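You operate a simulated robot arm through the tools that you are given. There is no shell and no other tool.

You are at the controls of a simulated robot arm. One attempt, no reset.

TASK
Clear the door alarm on cabinet B and get it running again.
Fine: shut and latch the lower door; red clears the alarm, then orange, then green; cabinet A keeps running.

Only the result counts: the job must be done as asked and must still hold three seconds after the hand-in. Knocking over, shifting, dropping, spilling or breaking anything else fails it.

THE ROBOT
A 6-joint arm with a two-finger parallel gripper, fixed in place. Base frame: the origin is on the floor under the middle of its stand, x ahead of it, y to its left, z up. Readings come in mm, rad, newtons and seconds.
It reaches about 852 mm from its shoulder. Its first joint turns from -2.007 to 2.007 rad. Payload 3.43 kg.
Tool frame: the origin (TCP) lies between the finger pads and is the grasp point; the fingertips stand 34 mm ahead of it; z points along the fingers, y is the line along which they close. The gripper opens to 128 mm. The fingers are 24 mm wide and 12 mm thick; the gripper's body (48 by 130 mm) begins 96 mm behind the TCP.
Orientation is told as [roll, pitch, yaw] about the base's x, y, z axes, in that order, counted from this pose: with the fingers straight down and closing along the base's y, the tool's x points along the base's -x, its y along +y and its z along -z.

THE INTERFACE
- The arm moves only by the tool play_rows. Its arguments are lists of equal length, an entry for each row: "offset": the shift along the tool's x, y, z in cm, a list of three; "turn": the turn, a rotation vector about the tool's x, y, z in rad, a list of three; "grip": the finger opening in cm, from 0 to 12.8. In form: {"offset": [[dx, dy, dz], ...], "turn": [[ax, ay, az], ...], "grip": [grip, ...]}. A call has 1 to 20 rows; each row shifts and turns the commanded pose from where the row before left it, along the tool's axes as they then stand. Rows are played at 5 a second. More than 50 mm and 0.15 rad between two rows, or a gripper value outside its range, and nothing of the call is played. Where a pose cannot be reached the arm comes as near as it can. A force on the tool above 40 N (or 10 N above the force at the start of the call, whichever is more), or a blocked arm, ends the call early, and 0.2 s more pass. The fingers move at their own pace (about 153 mm/s each) and stop on an object; they squeeze with about 30 N. The grip force told is the motor's: it shows also when the fingers shut on nothing. Time passes only in rows, and 0.2 s behind the last, so rows that do not move let the fingers close. It gives the time, the measured TCP pose, the force on the tool (base axes), the opening and the grip force at its end, in the units of the frame above (readings bear some noise), with the torque about the TCP (base axes, N m) and any sound that the robot's microphone picked up.
- Cameras (640 x 400 px; columns grow to the right, rows downward): "scene" is fixed at [51.9, 498.4, 1590.8]; the picture's right is [-0.40, -0.92, 0.00], its down [-0.76, 0.33, -0.56] and it looks along [0.51, -0.22, -0.83] (base axes); focal length 220 px, centre (320, 200). "wrist" rides on the gripper at [76, -11, -160] in the tool frame; the picture's right is [0.15, 0.99, 0.00], its down [-0.88, 0.13, -0.46] and it looks along [-0.45, 0.07, 0.89] (tool axes); focal length 234 px, centre (320, 200). There is no depth. A picture from a camera that has moved, and an enlarged one, comes with that camera's place and axes in the base frame and with its lens.
- snapshot(camera): a new picture of that camera. It takes no simulated time.
- raise_lower(by): slides the trunk up (or, below 0, down) by that many mm; the arm rides with it, the base frame stays. It gives what a move gives, with no picture.
- close_up(camera, box): a new picture of the part [left, top, right, bottom] of that camera's present view, enlarged. It takes no simulated time.
- finish_job(): hands the job in; it is judged then, once.

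Places have to be worked out from the pictures, the camera data and where the tool is seen. Open the gripper and draw the arm clear of the work before you hand the job in, unless the task says otherwise.

The tools are called after "Call:" as name(argument=value, ...) on one line, values as JSON. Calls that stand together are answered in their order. play_rows: Moves the arm, as the interface text tells. Its arguments: {"type":"object","properties":{"offset":{"type":"array","items":{"type":"array","items":{"type":"number"}}},"turn":{"type":"array","items":{"type":"array","items":{"type":"number"}}},"grip":{"type":"array","items":{"type":"number"}}},"required":["offset","turn","grip"]} The other tools are called the same way: raise_lower (by) moves the trunk up or down; snapshot (camera) takes a picture; close_up (camera, box) takes an enlarged picture of a part of a camera's view; finish_job () hands the job in.

At the start:

```text
t: 0.0
ee_pos: [276.9, 224.0, 1300.5]
ee_rot: [0.0, 0.0, -0.001]
force: [0.0, -0.6, -0.2]
wrist_torque: [0.03, -0.01, -0.02]
grip_width: 127.9
gripper_force: 0.2
trunk travel left (down, up): [-925.0, 65.0]
```

scene: 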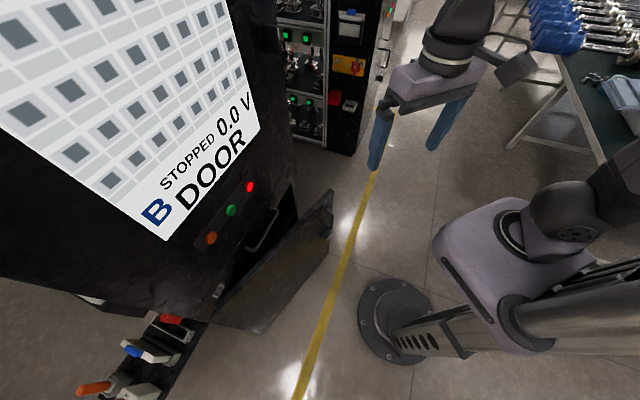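
wrist: 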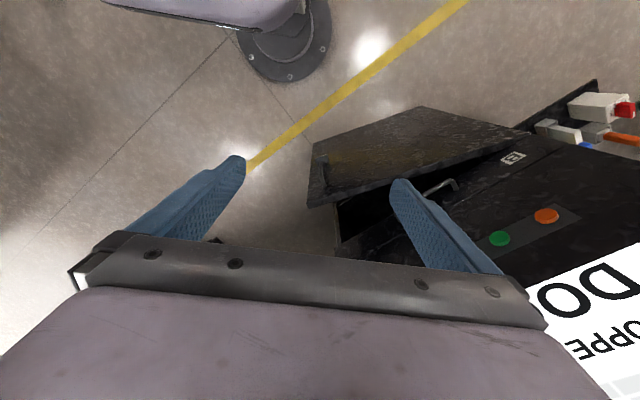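

I start by looking closely at the cabinet area in both camera views, before moving anything.

Call:
close_up(camera="scene", box=[160, 140, 360, 340])

Call:
close_up(camera="scene", box=[240, 0, 420, 160])

Call:
close_up(camera="wrist", box=[290, 70, 640, 290])

Call:
close_up(camera="scene", box=[0, 240, 240, 400])

```text
2.00 times, centred on (260, 240) of scene
camera zoom: at [51.9, 498.4, 1590.8], right [-0.4, -0.92, 0.0], down [-0.76, 0.33, -0.56], along [0.51, -0.22, -0.83], focal length 441 px, centre (440, 120)
```

zoom: 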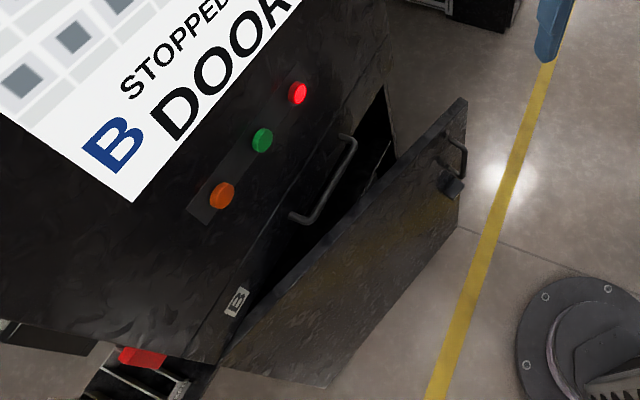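

```text
2.50 times, centred on (330, 80) of scene
camera zoom: at [51.9, 498.4, 1590.8], right [-0.4, -0.92, 0.0], down [-0.76, 0.33, -0.56], along [0.51, -0.22, -0.83], focal length 551 px, centre (295, 500)
```

zoom: 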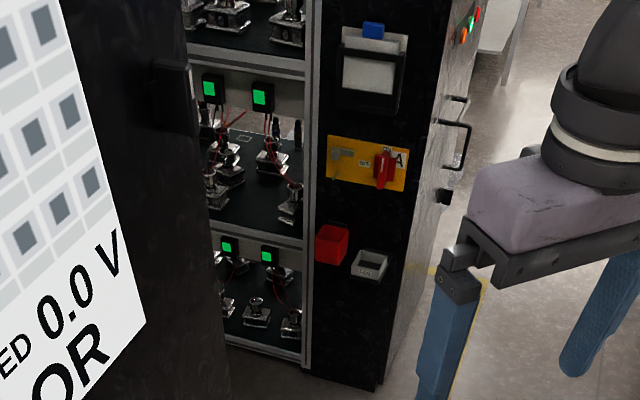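

```text
1.82 times, centred on (465, 180) of wrist
camera zoom: at [200.5, 212.0, 1460.8], right [-0.15, 0.99, 0.0], down [0.88, 0.13, 0.46], along [0.45, 0.07, -0.89], focal length 426 px, centre (56, 236)
```

zoom: 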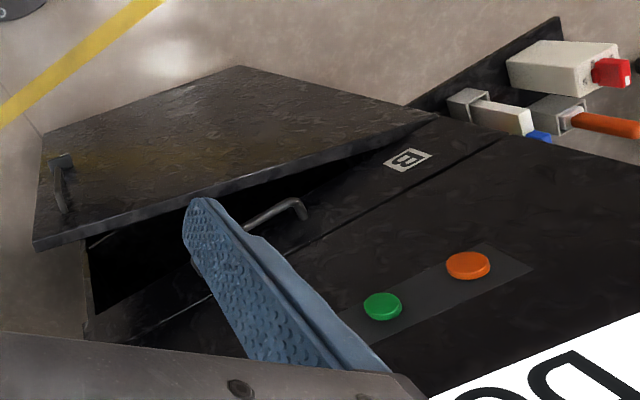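

```text
2.50 times, centred on (120, 320) of scene
camera zoom: at [51.9, 498.4, 1590.8], right [-0.4, -0.92, 0.0], down [-0.76, 0.33, -0.56], along [0.51, -0.22, -0.83], focal length 551 px, centre (820, -100)
```

zoom: 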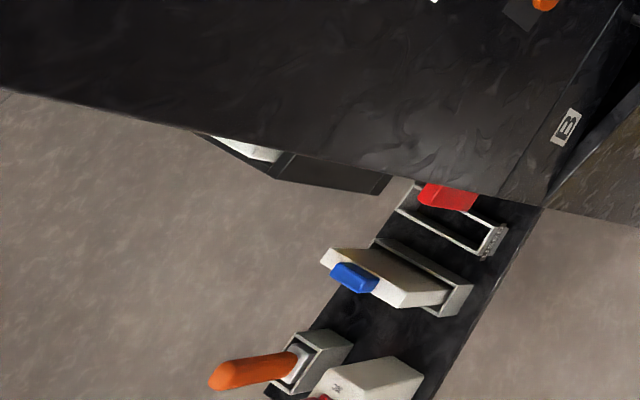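

The cabinet B face seems to be turned about 45° to the base, with orange about (356,653,1098), green (416,594,1099) and red (472,531,1100). The lower door hinges at its left edge and stands about 16° open. I turn the gripper 45° toward the face and move out slowly to get a better view.

Call:
play_rows(offset=[[0, 0, 0], [0, 0, 0], [0, 0, 0], [0, 0, 0], [0, 0, 0], [0, 0, 0], [-4, 0.9, 0], [-4, 0.9, 0], [-4, 0.9, 0], [-4, 0.9, 0]], turn=[[0, 0, -0.131], [0, 0, -0.131], [0, 0, -0.131], [0, 0, -0.131], [0, 0, -0.131], [0, 0, -0.131], [0, 0, 0], [0, 0, 0], [0, 0, 0], [0, 0, 0]], grip=[9, 6, 3, 0, 0, 0, 0, 0, 0, 0])

```text
t: 2.2
ee_pos: [365.6, 363.3, 1299.0]
ee_rot: [0.0, 0.003, 0.787]
force: [0.7, 1.1, 0.1]
wrist_torque: [-0.05, 0.02, 0.0]
grip_width: 0.3
gripper_force: 30.1
trunk travel left (down, up): [-925.0, 65.0]
```

The arm followed the command to (366,363,1299) with yaw 0.787. I take pictures from here before I pitch the gripper.

Call:
snapshot(camera="wrist")

Call:
snapshot(camera="scene")

```text
taken
camera wrist: at [320.5, 302.9, 1459.5], right [-0.8, 0.6, 0.0], down [0.53, 0.72, 0.45], along [0.27, 0.36, -0.89], focal length 234 px, centre (320, 200)
```

wrist: 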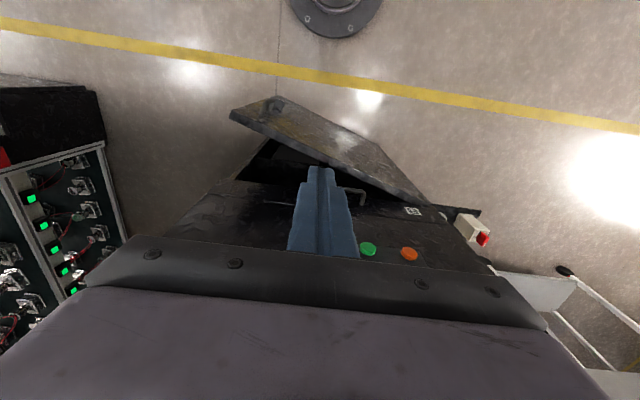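

```text
taken
```

scene: 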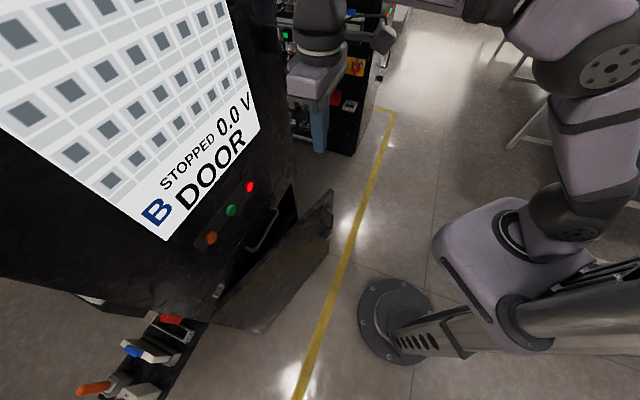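

The wrist view now shows the whole open door. I enlarge the door's free edge and the handle area.

Call:
close_up(camera="wrist", box=[220, 80, 380, 180])

Call:
close_up(camera="scene", box=[290, 170, 360, 260])

Call:
close_up(camera="wrist", box=[340, 160, 560, 290])

```text
4.00 times, centred on (300, 130) of wrist
camera zoom: at [320.5, 302.9, 1459.5], right [-0.8, 0.6, 0.0], down [0.53, 0.72, 0.45], along [0.27, 0.36, -0.89], focal length 937 px, centre (400, 480)
```

zoom: 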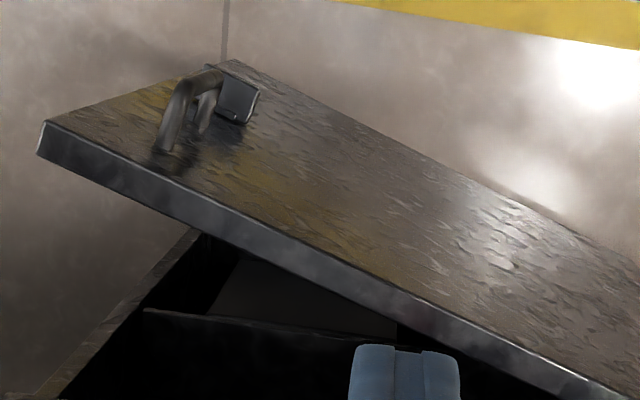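

```text
4.44 times, centred on (325, 215) of scene
camera zoom: at [51.9, 498.4, 1590.8], right [-0.4, -0.92, 0.0], down [-0.76, 0.33, -0.56], along [0.51, -0.22, -0.83], focal length 980 px, centre (298, 133)
```

zoom: 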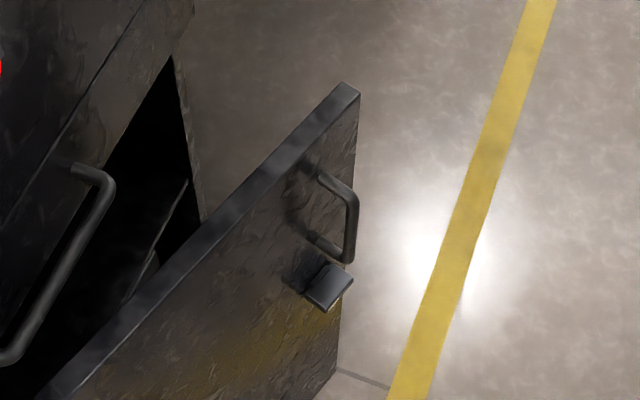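

```text
2.91 times, centred on (450, 225) of wrist
camera zoom: at [320.5, 302.9, 1459.5], right [-0.8, 0.6, 0.0], down [0.53, 0.72, 0.45], along [0.27, 0.36, -0.89], focal length 681 px, centre (-58, 127)
```

zoom: 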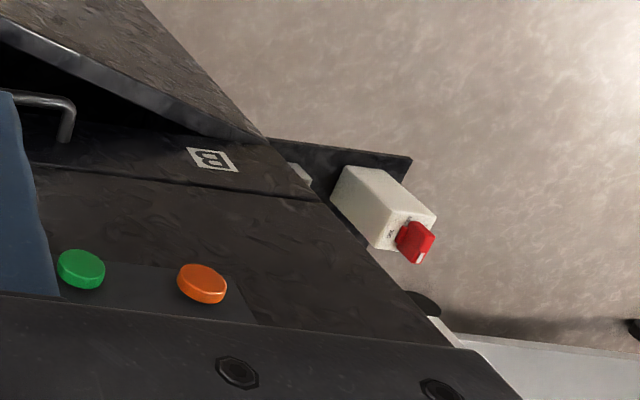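

The door has a vertical bar handle with a black latch block below it. I look at cabinet A's closed door to see how its latch sits.

Call:
close_up(camera="scene", box=[340, 0, 420, 120])

Call:
close_up(camera="scene", box=[180, 160, 300, 300])

```text
3.33 times, centred on (380, 60) of scene
camera zoom: at [51.9, 498.4, 1590.8], right [-0.4, -0.92, 0.0], down [-0.76, 0.33, -0.56], along [0.51, -0.22, -0.83], focal length 735 px, centre (120, 667)
```

zoom: 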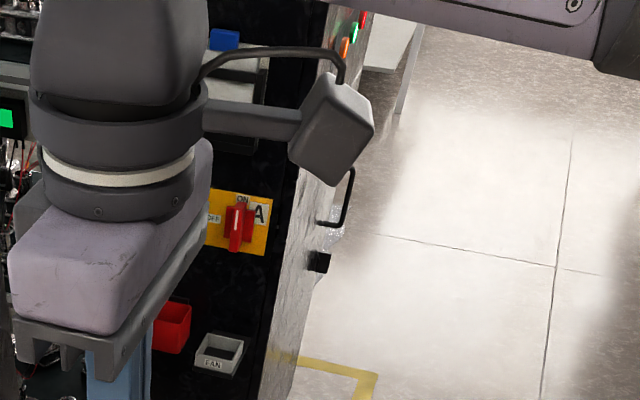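

```text
2.86 times, centred on (240, 230) of scene
camera zoom: at [51.9, 498.4, 1590.8], right [-0.4, -0.92, 0.0], down [-0.76, 0.33, -0.56], along [0.51, -0.22, -0.83], focal length 630 px, centre (549, 114)
```

zoom: 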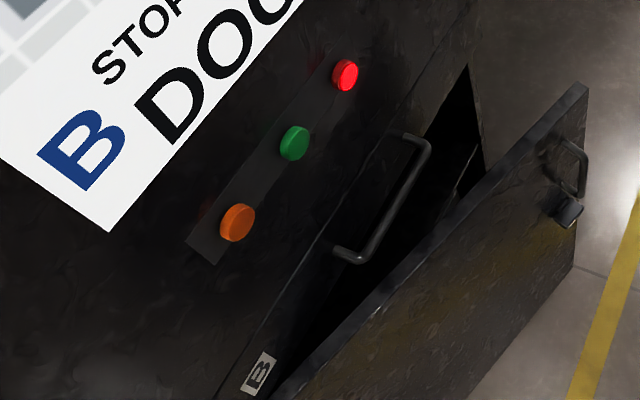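

I place the handle bar at about (475,254) between z 612 and 751, and the latch block at about (487,270,531). I now pitch the gripper to horizontal so that the camera faces the cabinet.

Call:
play_rows(offset=[[0, 0, 0], [0, 0, 0], [0, 0, 0], [0, 0, 0], [0, 0, 0], [0, 0, 0], [0, 0, 0], [0, 0, 0], [0, 0, 0], [0, 0, 0], [0, 0, 0]], turn=[[0, -0.143, 0], [0, -0.143, 0], [0, -0.143, 0], [0, -0.143, 0], [0, -0.143, 0], [0, -0.143, 0], [0, -0.143, 0], [0, -0.143, 0], [0, -0.143, 0], [0, -0.143, 0], [0, -0.143, 0]], grip=[0, 0, 0, 0, 0, 0, 0, 0, 0, 0, 0])

```text
t: 4.6
ee_pos: [369.7, 359.7, 1300.9]
ee_rot: [-0.171, -1.492, 0.927]
force: [-0.3, 0.9, 0.0]
wrist_torque: [0.0, -0.02, -0.05]
grip_width: 0.0
gripper_force: 29.8
out of reach, approached as far as the arm can: row 8, 11
trunk travel left (down, up): [-925.0, 65.0]
```

The gripper is nearly horizontal, though the pose is at the edge of the arm's reach. I take pictures to see what is in view.

Call:
snapshot(camera="wrist")

Call:
snapshot(camera="scene")

```text
taken
camera wrist: at [258.4, 238.4, 1237.2], right [-0.69, 0.71, -0.16], down [-0.38, -0.16, 0.91], along [0.62, 0.69, 0.38], focal length 234 px, centre (320, 200)
```

wrist: 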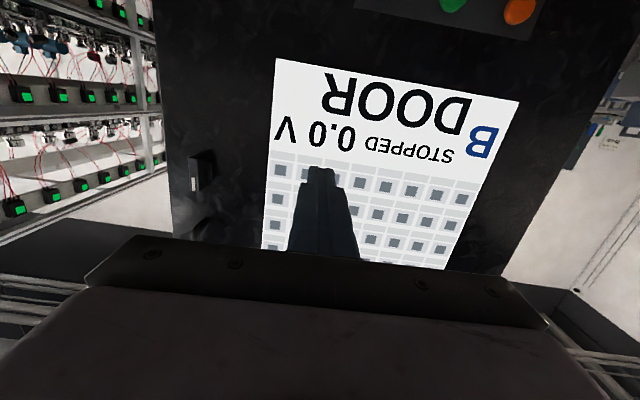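

```text
taken
```

scene: 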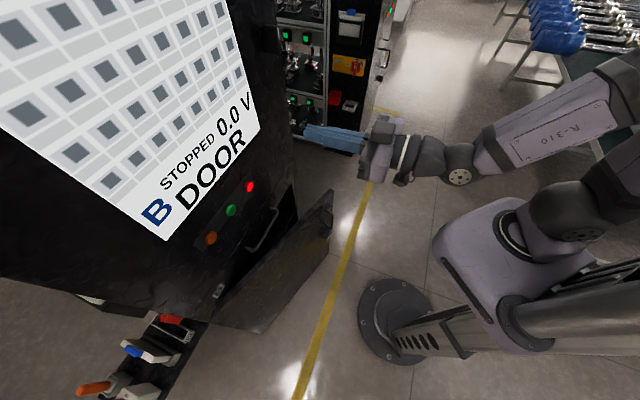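

The camera now looks at the cabinet face with the picture inverted. The fingertips are about 160 mm short of the face, so I back off a little and lower the trunk in stages while watching the door.

Call:
play_rows(offset=[[0, 0, -3], [0, 0, -3]], turn=[[0, 0, 0], [0, 0, 0]], grip=[0, 0])

Call:
raise_lower(by=-350)

Call:
snapshot(camera="wrist")

Call:
snapshot(camera="scene")

```text
t: 5.2
ee_pos: [349.0, 358.8, 1327.2]
ee_rot: [-0.197, -1.495, 0.957]
force: [-0.3, 0.4, -0.6]
wrist_torque: [0.01, -0.05, 0.02]
grip_width: 0.0
gripper_force: 29.9
out of reach, approached as far as the arm can: row 1, 2
trunk travel left (down, up): [-925.0, 65.0]
```

```text
t: 8.6
ee_pos: [351.5, 359.8, 978.9]
ee_rot: [-0.192, -1.492, 0.952]
force: [-0.1, 0.4, 0.0]
wrist_torque: [-0.02, 0.0, 0.04]
grip_width: 0.0
gripper_force: 29.7
trunk travel left (down, up): [-575.0, 415.0]
```

```text
taken
camera wrist: at [240.1, 236.4, 914.7], right [-0.69, 0.71, -0.16], down [-0.38, -0.16, 0.91], along [0.62, 0.69, 0.38], focal length 234 px, centre (320, 200)
```

wrist: 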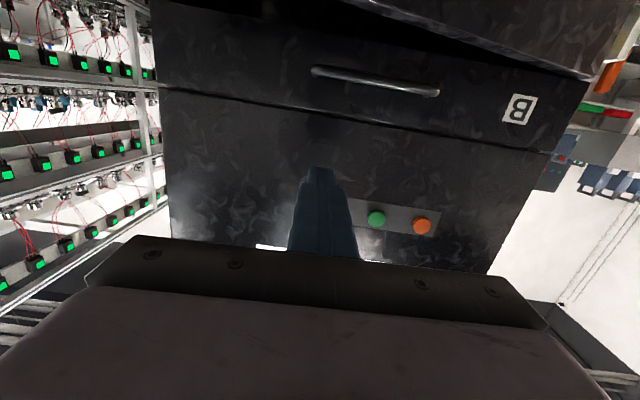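

```text
taken
```

scene: 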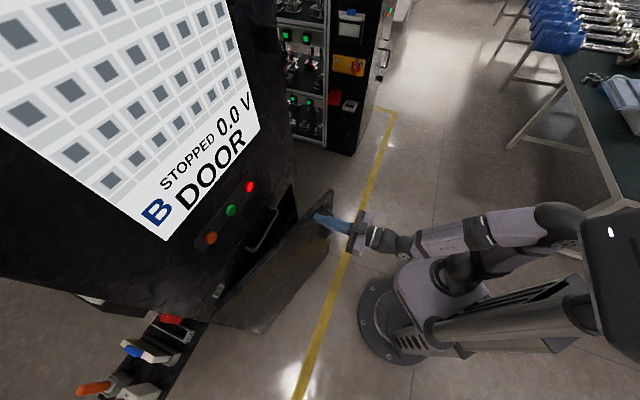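

The buttons, the drawer handle and the door are clear of the arm. I lower a further 450 mm so that the camera faces the handle and latch; the fingertips stay about 60 mm in front of the door.

Call:
raise_lower(by=-250)

Call:
snapshot(camera="wrist")

Call:
snapshot(camera="scene")

```text
t: 11.2
ee_pos: [350.4, 358.4, 727.2]
ee_rot: [-0.191, -1.491, 0.952]
force: [-0.1, 0.1, 0.4]
wrist_torque: [0.03, -0.01, -0.01]
grip_width: 0.0
gripper_force: 30.0
trunk travel left (down, up): [-325.0, 665.0]
```

```text
taken
camera wrist: at [240.1, 236.4, 664.7], right [-0.69, 0.71, -0.16], down [-0.38, -0.16, 0.91], along [0.62, 0.69, 0.38], focal length 234 px, centre (320, 200)
```

wrist: 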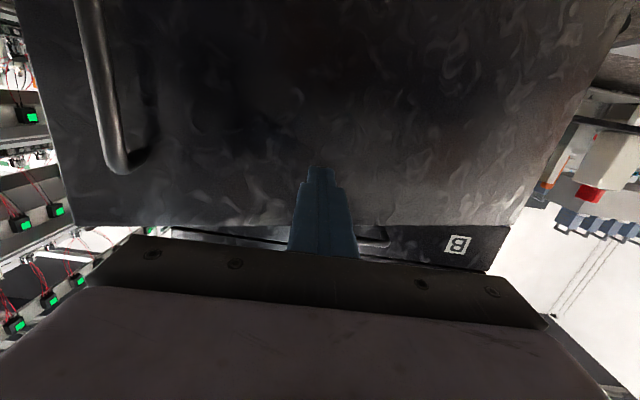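

```text
taken
```

scene: 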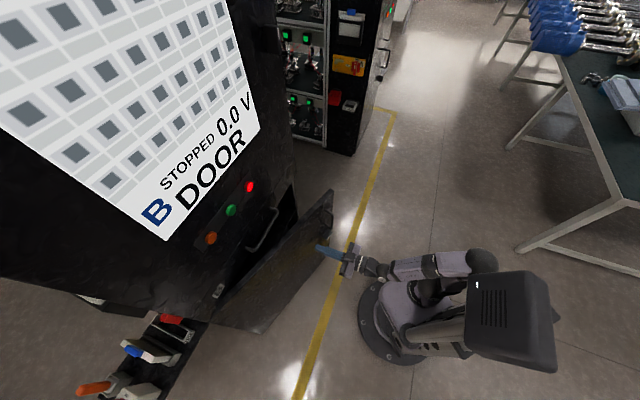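

The door face and its handle are visible (inverted) in the wrist view with clearance kept. I lower another 200 mm to see the latch block.

Call:
raise_lower(by=-200)

Call:
snapshot(camera="wrist")

```text
t: 13.4
ee_pos: [351.5, 359.3, 527.5]
ee_rot: [-0.19, -1.494, 0.952]
force: [-0.7, 0.5, 0.1]
wrist_torque: [0.01, 0.0, 0.02]
grip_width: 0.3
gripper_force: 30.2
trunk travel left (down, up): [-125.0, 865.0]
```

```text
taken
camera wrist: at [240.1, 236.4, 464.7], right [-0.69, 0.71, -0.16], down [-0.38, -0.16, 0.91], along [0.62, 0.69, 0.38], focal length 234 px, centre (320, 200)
```

wrist: 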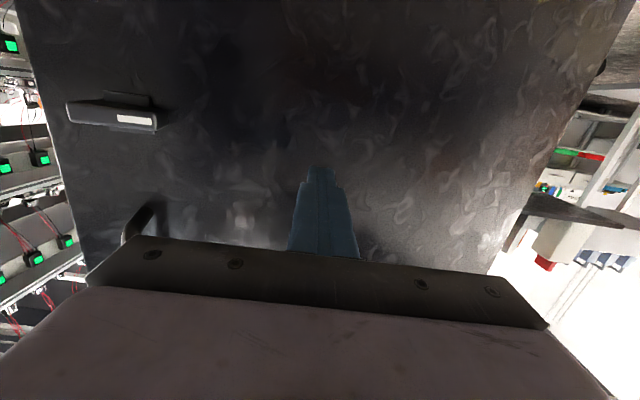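

Call:
close_up(camera="wrist", box=[40, 60, 200, 160])

```text
4.00 times, centred on (120, 110) of wrist
camera zoom: at [240.1, 236.4, 464.7], right [-0.69, 0.71, -0.16], down [-0.38, -0.16, 0.91], along [0.62, 0.69, 0.38], focal length 937 px, centre (1120, 560)
```

zoom: 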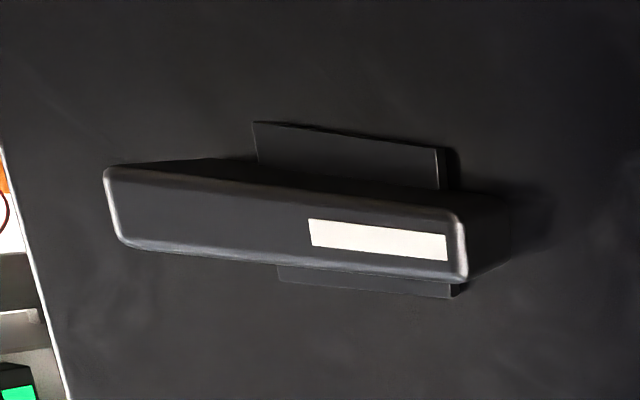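

The latch is a turn-lever on a square plate. It now lies horizontal, with its white mark toward the hinge side, so I enlarge cabinet A's latch to compare with a latched one.

Call:
close_up(camera="scene", box=[364, 50, 396, 90])

Call:
close_up(camera="scene", box=[360, 0, 400, 50])

Call:
close_up(camera="scene", box=[310, 200, 350, 250])

```text
10.00 times, centred on (380, 70) of scene
camera zoom: at [51.9, 498.4, 1590.8], right [-0.4, -0.92, 0.0], down [-0.76, 0.33, -0.56], along [0.51, -0.22, -0.83], focal length 2204 px, centre (-280, 1500)
```

zoom: 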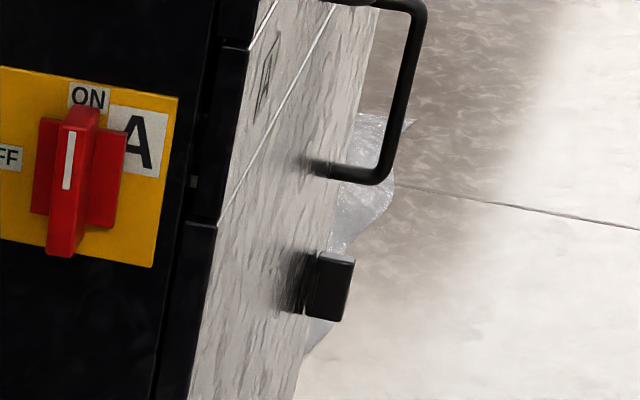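

```text
8.00 times, centred on (380, 25) of scene
camera zoom: at [51.9, 498.4, 1590.8], right [-0.4, -0.92, 0.0], down [-0.76, 0.33, -0.56], along [0.51, -0.22, -0.83], focal length 1763 px, centre (-160, 1600)
```

zoom: 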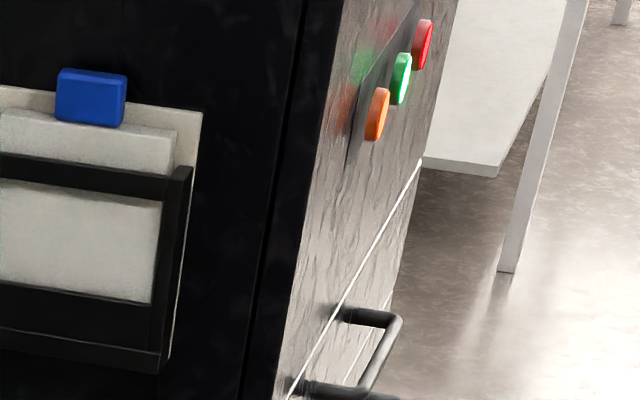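

```text
8.00 times, centred on (330, 225) of scene
camera zoom: at [51.9, 498.4, 1590.8], right [-0.4, -0.92, 0.0], down [-0.76, 0.33, -0.56], along [0.51, -0.22, -0.83], focal length 1763 px, centre (240, 0)
```

zoom: 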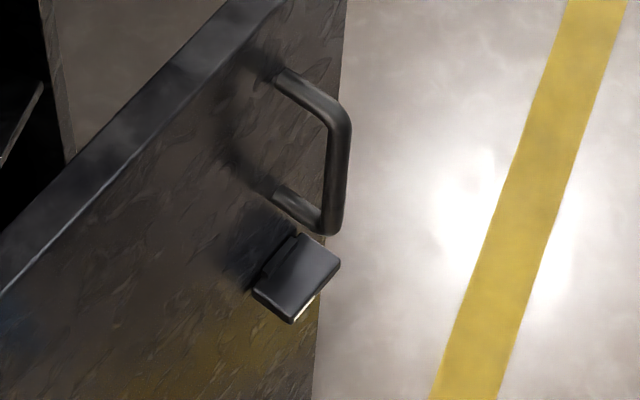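

Comparing the sizes, A's lever looks vertical (latched) and B's looks horizontal (unlatched). I zoom in tighter on A's latch to confirm.

Call:
close_up(camera="scene", box=[374, 70, 390, 86])

Call:
close_up(camera="wrist", box=[20, 40, 340, 240])

```text
16.00 times, centred on (382, 78) of scene
camera zoom: at [51.9, 498.4, 1590.8], right [-0.4, -0.92, 0.0], down [-0.76, 0.33, -0.56], along [0.51, -0.22, -0.83], focal length 3526 px, centre (-672, 2152)
```

zoom: 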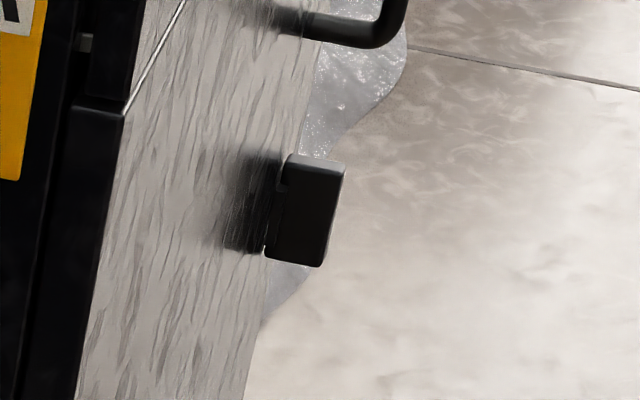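

```text
2.00 times, centred on (180, 140) of wrist
camera zoom: at [240.1, 236.4, 464.7], right [-0.69, 0.71, -0.16], down [-0.38, -0.16, 0.91], along [0.62, 0.69, 0.38], focal length 468 px, centre (600, 320)
```

zoom: 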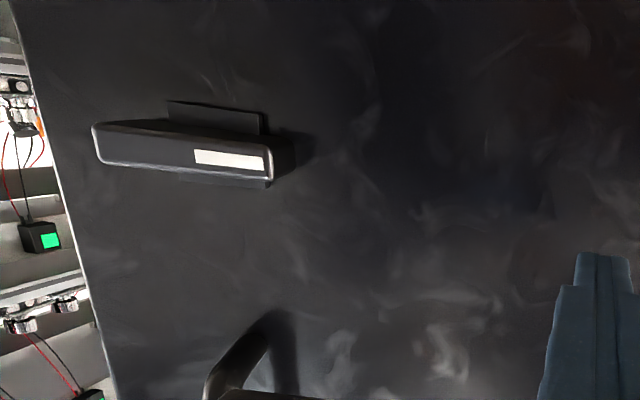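

A's lever shows a narrow top and a long side, so it is vertical, and B's lever must turn 90° once the door is shut. I plan to push the door at p≈130 mm along the face, z≈430, which is below the lever. First I go down, then sideways in front of the door.

Call:
play_rows(offset=[[4.8, 0, 0], [4.8, 0, 0], [0, -4.5, 0], [0, -4.5, 0], [0, -4.0, 0]], turn=[[0, 0, 0], [0, 0, 0], [0, 0, 0], [0, 0, 0], [0, 0, 0]], grip=[0, 0, 0, 0, 0])

Call:
snapshot(camera="wrist")

Call:
snapshot(camera="scene")

```text
t: 14.6
ee_pos: [371.8, 370.4, 452.2]
ee_rot: [-0.197, -1.491, 0.947]
force: [0.2, 0.7, 0.1]
wrist_torque: [-0.01, -0.03, 0.0]
grip_width: 0.1
gripper_force: 30.0
out of reach, approached as far as the arm can: row 1, 2, 3, 4, 5
trunk travel left (down, up): [-125.0, 865.0]
```

```text
taken
camera wrist: at [259.3, 249.0, 390.3], right [-0.68, 0.71, -0.16], down [-0.38, -0.16, 0.91], along [0.62, 0.68, 0.38], focal length 234 px, centre (320, 200)
```

wrist: 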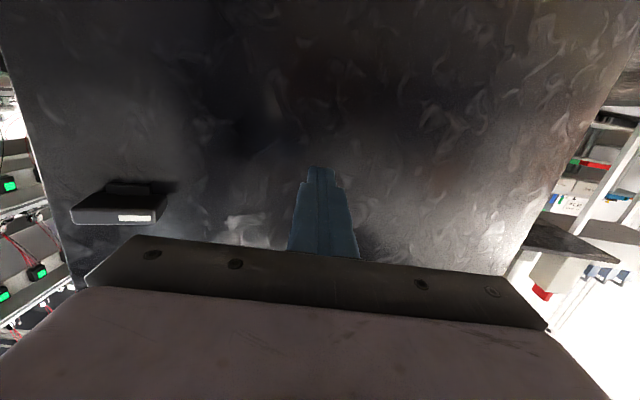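

```text
taken
```

scene: 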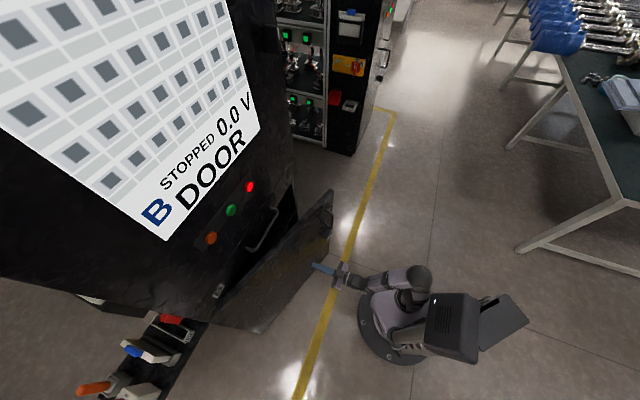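

The arm is too folded for a level gripper this close to the base, so the sideways rows were not reached. I raise the trunk by 500 mm, clear of the door, and will use a 45° tilted gripper to push the door near its top, above the bar handle.

Call:
raise_lower(by=500)

Call:
play_rows(offset=[[0, 0, 0], [0, 0, 0], [0, 0, 0], [0, 0, 0], [0, 0, 0]], turn=[[0, 0.142, 0], [0, 0.142, 0], [0, 0.142, 0], [0, 0.142, 0], [0, 0.142, 0]], grip=[0, 0, 0, 0, 0])

```text
refused: 500 is not a number from -400 to 400
```

```text
t: 15.8
ee_pos: [385.1, 363.8, 459.8]
ee_rot: [-0.194, -0.88, 0.921]
force: [-2.1, -0.1, -1.6]
wrist_torque: [0.12, -0.21, -0.23]
grip_width: 0.0
gripper_force: 29.9
out of reach, approached as far as the arm can: row 5
trunk travel left (down, up): [-125.0, 865.0]
```

The trunk takes at most 400 mm per call, so the rows ran at the low height. The forces are small, but I check the pictures for contact before going on.

Call:
snapshot(camera="wrist")

Call:
snapshot(camera="scene")

Call:
close_up(camera="scene", box=[280, 180, 480, 380])

```text
taken
camera wrist: at [267.3, 239.6, 503.3], right [-0.74, 0.63, -0.23], down [-0.03, 0.32, 0.95], along [0.67, 0.71, -0.22], focal length 234 px, centre (320, 200)
```

wrist: 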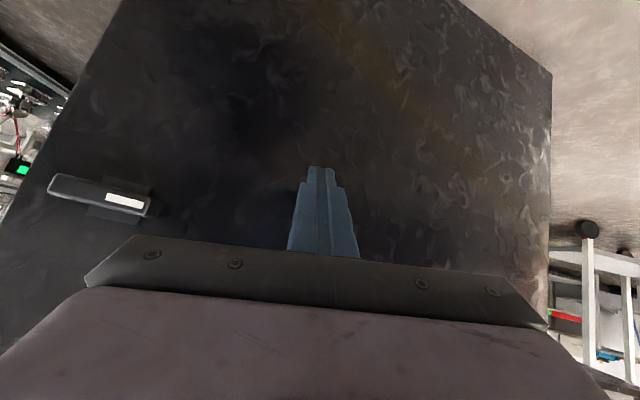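

```text
taken
```

scene: 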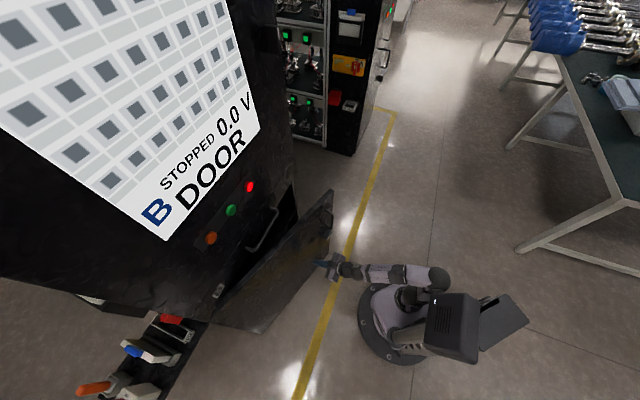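

```text
2.00 times, centred on (380, 280) of scene
camera zoom: at [51.9, 498.4, 1590.8], right [-0.4, -0.92, 0.0], down [-0.76, 0.33, -0.56], along [0.51, -0.22, -0.83], focal length 441 px, centre (200, 40)
```

zoom: 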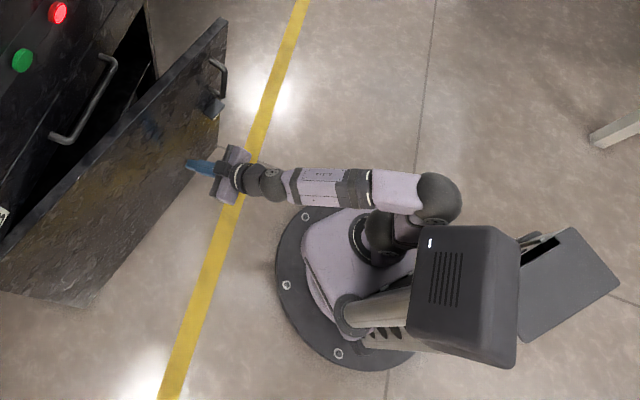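

There is no contact; the tips are about 35 mm in front of the door. I raise the trunk 400 mm, which is a straight vertical move clear of the door.

Call:
raise_lower(by=400)

Call:
snapshot(camera="wrist")

Call:
snapshot(camera="scene")

```text
t: 19.6
ee_pos: [379.4, 364.1, 853.6]
ee_rot: [-0.059, -0.863, 0.772]
force: [0.4, -0.5, -0.2]
wrist_torque: [-0.03, 0.01, 0.03]
grip_width: 0.1
gripper_force: 29.7
trunk travel left (down, up): [-525.0, 465.0]
```

```text
taken
camera wrist: at [258.6, 243.3, 900.7], right [-0.72, 0.67, -0.15], down [0.06, 0.27, 0.96], along [0.69, 0.69, -0.24], focal length 234 px, centre (320, 200)
```

wrist: 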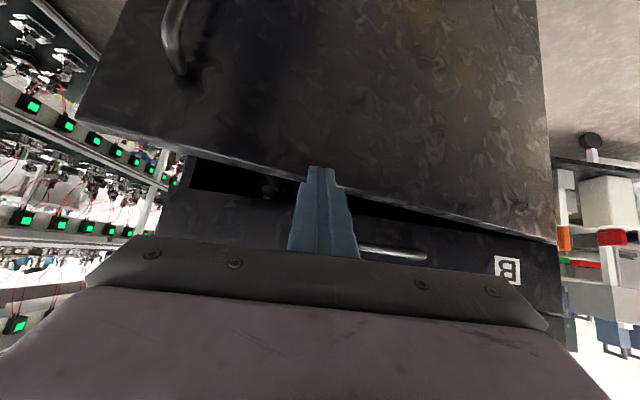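

```text
taken
```

scene: 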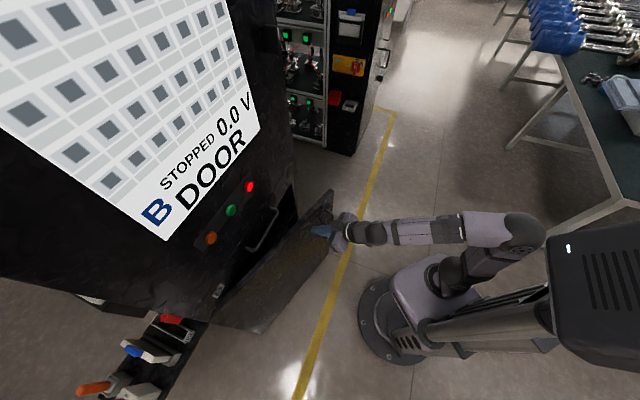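

From this view I refine the geometry: the door's free top corner is at (541,221,818), the hinge at (249,786), and the door is about 636 mm wide and 17.7° open. I shift the tool about 84 mm along the face and then down, to put the closed fingertips in front of the door at radius ~500 mm, z≈760.

Call:
play_rows(offset=[[-0.07, -4.15, 0.28], [-0.07, -4.15, 0.28], [2.75, 0.15, 2.35], [2.75, 0.15, 2.35], [0, 0, 0]], turn=[[0, 0, 0], [0, 0, 0], [0, 0, 0], [0, 0, 0], [0, 0, 0]], grip=[0, 0, 0, 0, 0])

Call:
snapshot(camera="wrist")

Call:
snapshot(camera="scene")

```text
t: 20.8
ee_pos: [442.5, 300.3, 799.7]
ee_rot: [-0.083, -0.86, 0.768]
force: [0.0, 0.0, -0.5]
wrist_torque: [-0.01, 0.01, 0.0]
grip_width: 0.1
gripper_force: 29.7
out of reach, approached as far as the arm can: row 4
trunk travel left (down, up): [-525.0, 465.0]
```

```text
taken
camera wrist: at [319.1, 182.9, 847.3], right [-0.71, 0.68, -0.16], down [0.05, 0.29, 0.96], along [0.7, 0.67, -0.24], focal length 234 px, centre (320, 200)
```

wrist: 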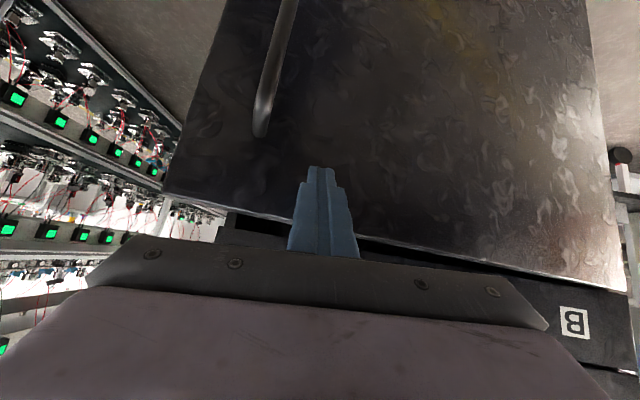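

```text
taken
```

scene: 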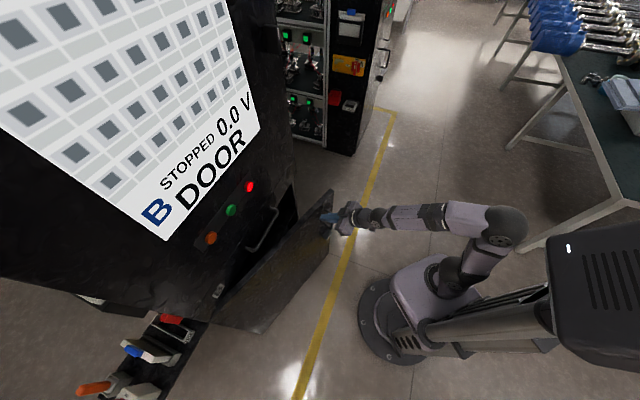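

The tip now faces the door surface about 28 mm away, between the handle and the hinge. I push in the +q direction (straight at the cabinet), 10 mm per row, and watch the force.

Call:
play_rows(offset=[[-0.65, 0.05, 0.76], [-0.65, 0.05, 0.76], [-0.65, 0.05, 0.76], [-0.65, 0.05, 0.76], [-0.65, 0.05, 0.76], [-0.65, 0.05, 0.76], [-0.65, 0.05, 0.76], [-0.65, 0.05, 0.76], [-0.65, 0.05, 0.76], [-0.65, 0.05, 0.76], [-0.65, 0.05, 0.76], [-0.65, 0.05, 0.76]], turn=[[0, 0, 0], [0, 0, 0], [0, 0, 0], [0, 0, 0], [0, 0, 0], [0, 0, 0], [0, 0, 0], [0, 0, 0], [0, 0, 0], [0, 0, 0], [0, 0, 0], [0, 0, 0]], grip=[0, 0, 0, 0, 0, 0, 0, 0, 0, 0, 0, 0])

Call:
snapshot(camera="wrist")

Call:
snapshot(camera="scene")

```text
t: 23.4
ee_pos: [506.2, 363.8, 801.7]
ee_rot: [-0.056, -0.866, 0.771]
force: [0.5, 0.4, 0.1]
wrist_torque: [-0.01, 0.01, 0.0]
grip_width: 0.0
gripper_force: 30.1
out of reach, approached as far as the arm can: row 1, 2, 3, 4, 8
trunk travel left (down, up): [-525.0, 465.0]
```

```text
taken
camera wrist: at [385.9, 243.0, 847.5], right [-0.73, 0.67, -0.15], down [0.06, 0.27, 0.96], along [0.68, 0.69, -0.24], focal length 234 px, centre (320, 200)
```

wrist: 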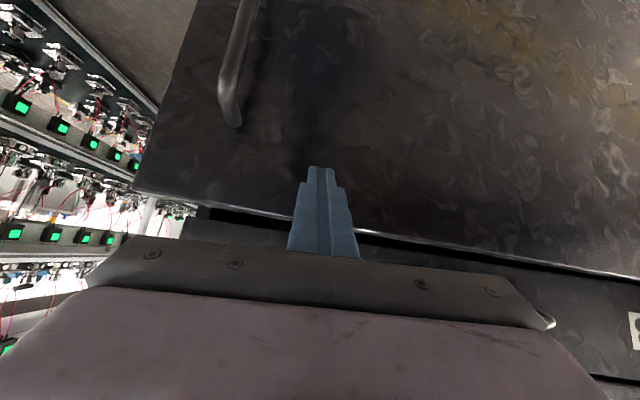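

```text
taken
```

scene: 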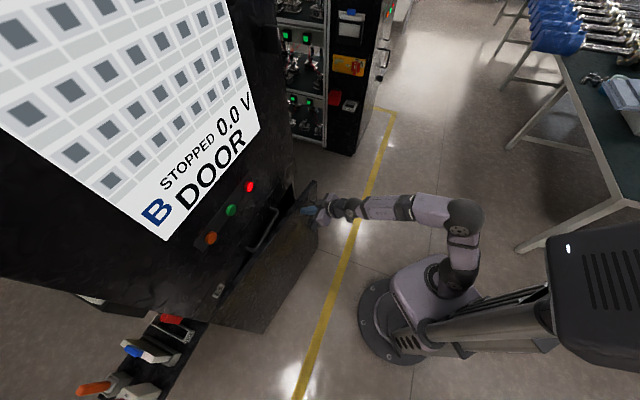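

The door is swinging shut under the push with almost no resistance. TCP is at q≈615 and the tips have roughly 90 mm left before the door meets the frame, so I continue the push.

Call:
play_rows(offset=[[-0.65, 0.05, 0.76], [-0.65, 0.05, 0.76], [-0.65, 0.05, 0.76], [-0.65, 0.05, 0.76], [-0.65, 0.05, 0.76], [-0.65, 0.05, 0.76], [-0.65, 0.05, 0.76], [-0.65, 0.05, 0.76], [-0.65, 0.05, 0.76], [-0.65, 0.05, 0.76], [-0.65, 0.05, 0.76]], turn=[[0, 0, 0], [0, 0, 0], [0, 0, 0], [0, 0, 0], [0, 0, 0], [0, 0, 0], [0, 0, 0], [0, 0, 0], [0, 0, 0], [0, 0, 0], [0, 0, 0]], grip=[0, 0, 0, 0, 0, 0, 0, 0, 0, 0, 0])

Call:
snapshot(camera="wrist")

Call:
snapshot(camera="scene")

```text
t: 25.9
ee_pos: [581.1, 402.9, 826.7]
ee_rot: [-0.159, -0.974, 0.783]
force: [-26.4, -18.3, 10.2]
wrist_torque: [0.14, 0.07, 0.36]
grip_width: 0.0
gripper_force: 30.0
out of reach, approached as far as the arm can: row 4, 5, 6, 7, 8, 9, 10
trunk travel left (down, up): [-525.0, 465.0]
stopped in row 11: the force on the tool passed its limit at 45 N (the readings are from after the stop); the commanded pose is now the measured one
```

```text
taken
camera wrist: at [447.1, 289.5, 854.6], right [-0.66, 0.73, -0.21], down [-0.04, 0.24, 0.97], along [0.75, 0.64, -0.13], focal length 234 px, centre (320, 200)
```

wrist: 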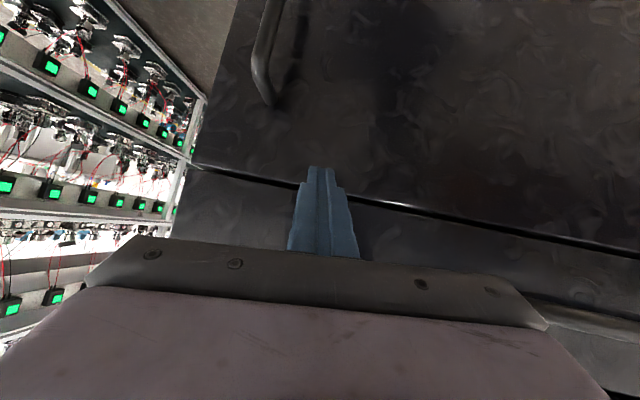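

```text
taken
```

scene: 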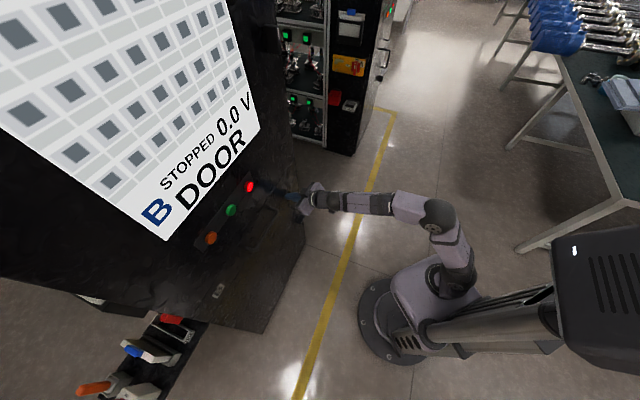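

The push stopped at 45 N with the tip at q≈722, so the door looks shut against its frame. I check the seam closely.

Call:
close_up(camera="wrist", box=[160, 100, 480, 300])

Call:
close_up(camera="scene", box=[200, 150, 340, 340])

```text
2.00 times, centred on (320, 200) of wrist
camera zoom: at [447.1, 289.5, 854.6], right [-0.66, 0.73, -0.21], down [-0.04, 0.24, 0.97], along [0.75, 0.64, -0.13], focal length 468 px, centre (320, 200)
```

zoom: 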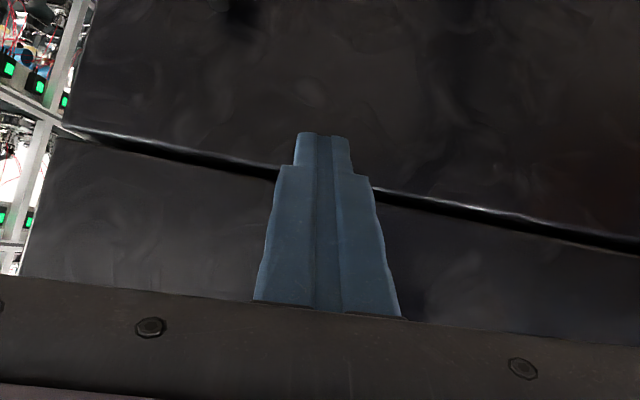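

```text
2.11 times, centred on (270, 245) of scene
camera zoom: at [51.9, 498.4, 1590.8], right [-0.4, -0.92, 0.0], down [-0.76, 0.33, -0.56], along [0.51, -0.22, -0.83], focal length 464 px, centre (425, 105)
```

zoom: 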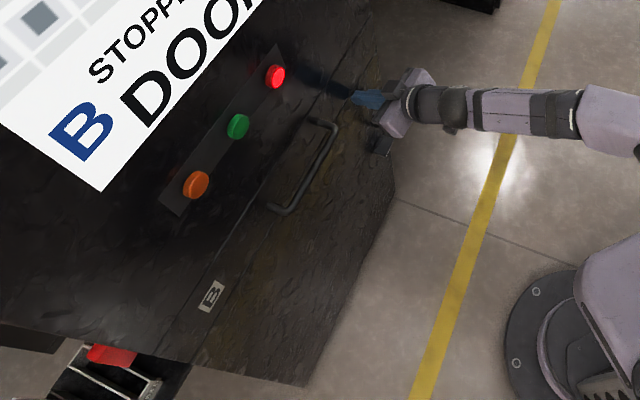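

The seam now looks flush. The forearm was in line with the tool, a wrist singularity, which explains the reach warnings. I back off 80 mm, then turn the tool to level so I can watch whether the door stays shut.

Call:
play_rows(offset=[[2.24, -0.55, -3.24], [2.24, -0.55, -3.24], [0, 0, 0], [0, 0, 0], [0, 0, 0], [0, 0, 0], [0, 0, 0], [0, 0, 0]], turn=[[0, 0, 0], [0, 0, 0], [-0.032, -0.119, 0.009], [-0.032, -0.119, 0.009], [-0.032, -0.119, 0.009], [-0.032, -0.119, 0.009], [-0.032, -0.119, 0.009], [0, 0, 0]], grip=[0, 0, 0, 0, 0, 0, 0, 0])

Call:
snapshot(camera="wrist")

Call:
snapshot(camera="scene")

```text
t: 27.7
ee_pos: [408.6, 452.2, 822.2]
ee_rot: [-1.101, -1.548, 1.872]
force: [0.3, 0.0, -0.5]
wrist_torque: [-0.01, -0.02, 0.02]
grip_width: 0.0
gripper_force: 30.1
out of reach, approached as far as the arm can: row 3, 4, 5, 6, 7
trunk travel left (down, up): [-525.0, 465.0]
```

```text
taken
camera wrist: at [302.0, 332.5, 748.6], right [-0.69, 0.71, -0.17], down [-0.42, -0.2, 0.88], along [0.59, 0.68, 0.44], focal length 234 px, centre (320, 200)
```

wrist: 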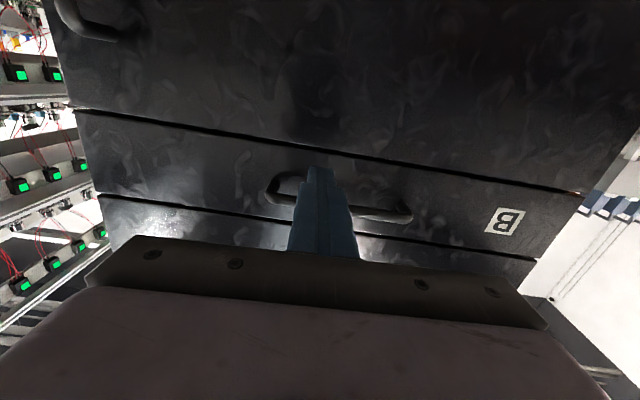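

```text
taken
```

scene: 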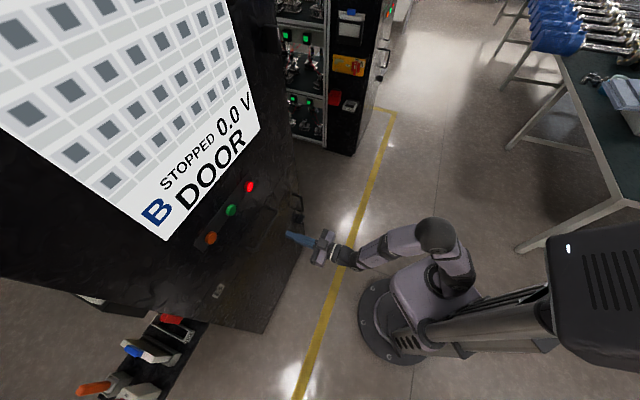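

The door stays shut, but the arm drifted sideways (TCP now p≈-31, q≈609) while reaching the level orientation. I look at the arm's structure to understand its limits.

Call:
close_up(camera="scene", box=[260, 190, 500, 390])

Call:
close_up(camera="wrist", box=[0, 0, 320, 200])

```text
2.00 times, centred on (380, 290) of scene
camera zoom: at [51.9, 498.4, 1590.8], right [-0.4, -0.92, 0.0], down [-0.76, 0.33, -0.56], along [0.51, -0.22, -0.83], focal length 441 px, centre (200, 20)
```

zoom: 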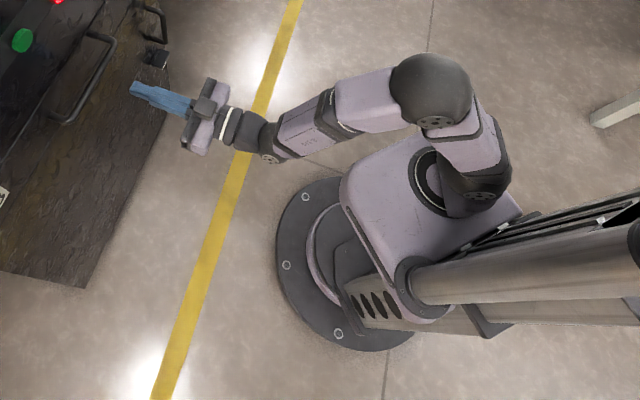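

```text
2.00 times, centred on (160, 100) of wrist
camera zoom: at [302.0, 332.5, 748.6], right [-0.69, 0.71, -0.17], down [-0.42, -0.2, 0.88], along [0.59, 0.68, 0.44], focal length 468 px, centre (640, 400)
```

zoom: 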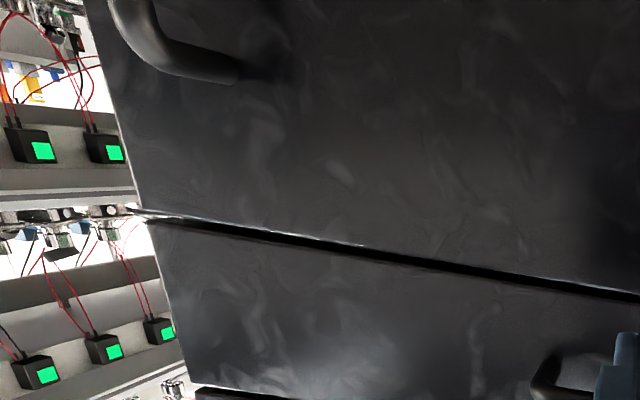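

The wrist has a forearm roll, a bend and a tool roll, and its posture is now good (forearm well bent against the tool). I try moving sideways along +p in small steps at this distance from the face.

Call:
play_rows(offset=[[0, -3, 0], [0, -3, 0], [0, -3, 0], [0, -3, 0]], turn=[[0, 0, 0], [0, 0, 0], [0, 0, 0], [0, 0, 0]], grip=[0, 0, 0, 0])

Call:
snapshot(camera="wrist")

```text
t: 28.7
ee_pos: [407.0, 443.8, 851.1]
ee_rot: [-0.313, -1.562, 1.081]
force: [0.2, -0.6, 0.1]
wrist_torque: [0.01, 0.0, 0.04]
grip_width: 0.0
gripper_force: 29.8
out of reach, approached as far as the arm can: row 1, 2, 3, 4
trunk travel left (down, up): [-525.0, 465.0]
```

```text
taken
camera wrist: at [300.2, 325.0, 776.9], right [-0.69, 0.71, -0.15], down [-0.41, -0.22, 0.88], along [0.6, 0.67, 0.44], focal length 234 px, centre (320, 200)
```

wrist: 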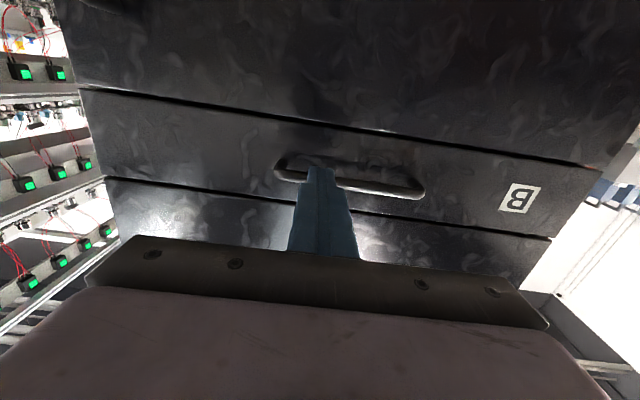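

The wrist bend seems to be at its limit when the shoulder is level with the tool, so the tool should work well above the shoulder. I raise the TCP 200 mm with the arm, then bring the trunk down so the shoulder sits lower.

Call:
play_rows(offset=[[-4, 0, 0], [-4, 0, 0], [-4, 0, 0], [-4, 0, 0], [-4, 0, 0], [0, 0, 0]], turn=[[0, 0, 0], [0, 0, 0], [0, 0, 0], [0, 0, 0], [0, 0, 0], [0, 0, 0]], grip=[0, 0, 0, 0, 0, 0])

```text
t: 30.1
ee_pos: [410.5, 444.7, 1050.5]
ee_rot: [0.187, -1.565, 0.599]
force: [-0.9, 0.0, 0.5]
wrist_torque: [0.01, -0.01, 0.01]
grip_width: 0.2
gripper_force: 29.9
trunk travel left (down, up): [-525.0, 465.0]
```

That was reached exactly. Now I test the sideways move to p≈175 at this height, where nothing stands in front of the tips.

Call:
play_rows(offset=[[0, -4, 0], [0, -4, 0], [0, -4, 0], [0, -4, 0], [0, -4, 0], [0, 0, 0]], turn=[[0, 0, 0], [0, 0, 0], [0, 0, 0], [0, 0, 0], [0, 0, 0], [0, 0, 0]], grip=[0, 0, 0, 0, 0, 0])

Call:
snapshot(camera="scene")

```text
t: 31.5
ee_pos: [433.0, 415.5, 1060.9]
ee_rot: [0.124, -1.564, 0.657]
force: [-0.3, -0.2, 1.0]
wrist_torque: [-0.05, 0.02, 0.01]
grip_width: 0.0
gripper_force: 29.8
out of reach, approached as far as the arm can: row 1, 2, 3, 4, 5
trunk travel left (down, up): [-525.0, 465.0]
```

```text
taken
```

scene: 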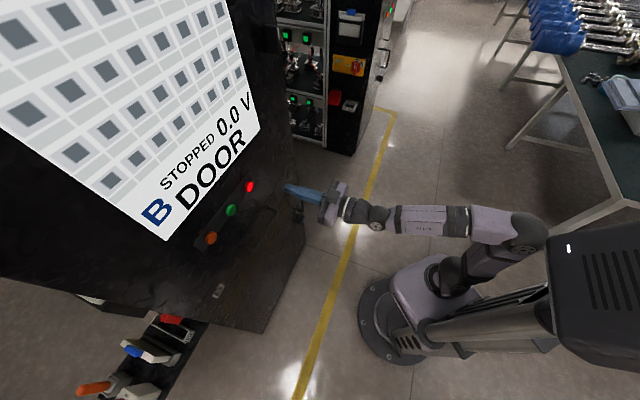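

Sideways toward +p is still blocked, so I suspect a wrist joint is at its stop. I test the opposite direction slightly, to learn which side is limited.

Call:
play_rows(offset=[[0, 4, 0], [0, 4, 0], [0, 0, 0]], turn=[[0, 0, 0], [0, 0, 0], [0, 0, 0]], grip=[0, 0, 0])

Call:
close_up(camera="scene", box=[280, 150, 540, 330])

```text
t: 32.3
ee_pos: [377.6, 471.5, 1061.6]
ee_rot: [0.111, -1.565, 0.675]
force: [-0.2, 0.2, 0.1]
wrist_torque: [0.0, 0.0, 0.0]
grip_width: 0.3
gripper_force: 29.9
trunk travel left (down, up): [-525.0, 465.0]
```

```text
2.22 times, centred on (410, 240) of scene
camera zoom: at [51.9, 498.4, 1590.8], right [-0.4, -0.92, 0.0], down [-0.76, 0.33, -0.56], along [0.51, -0.22, -0.83], focal length 490 px, centre (120, 111)
```

zoom: 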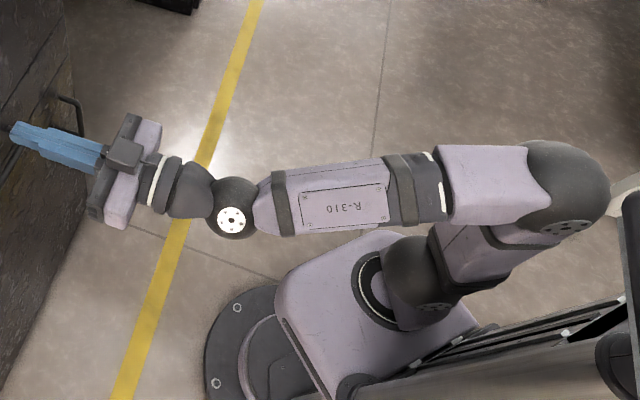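

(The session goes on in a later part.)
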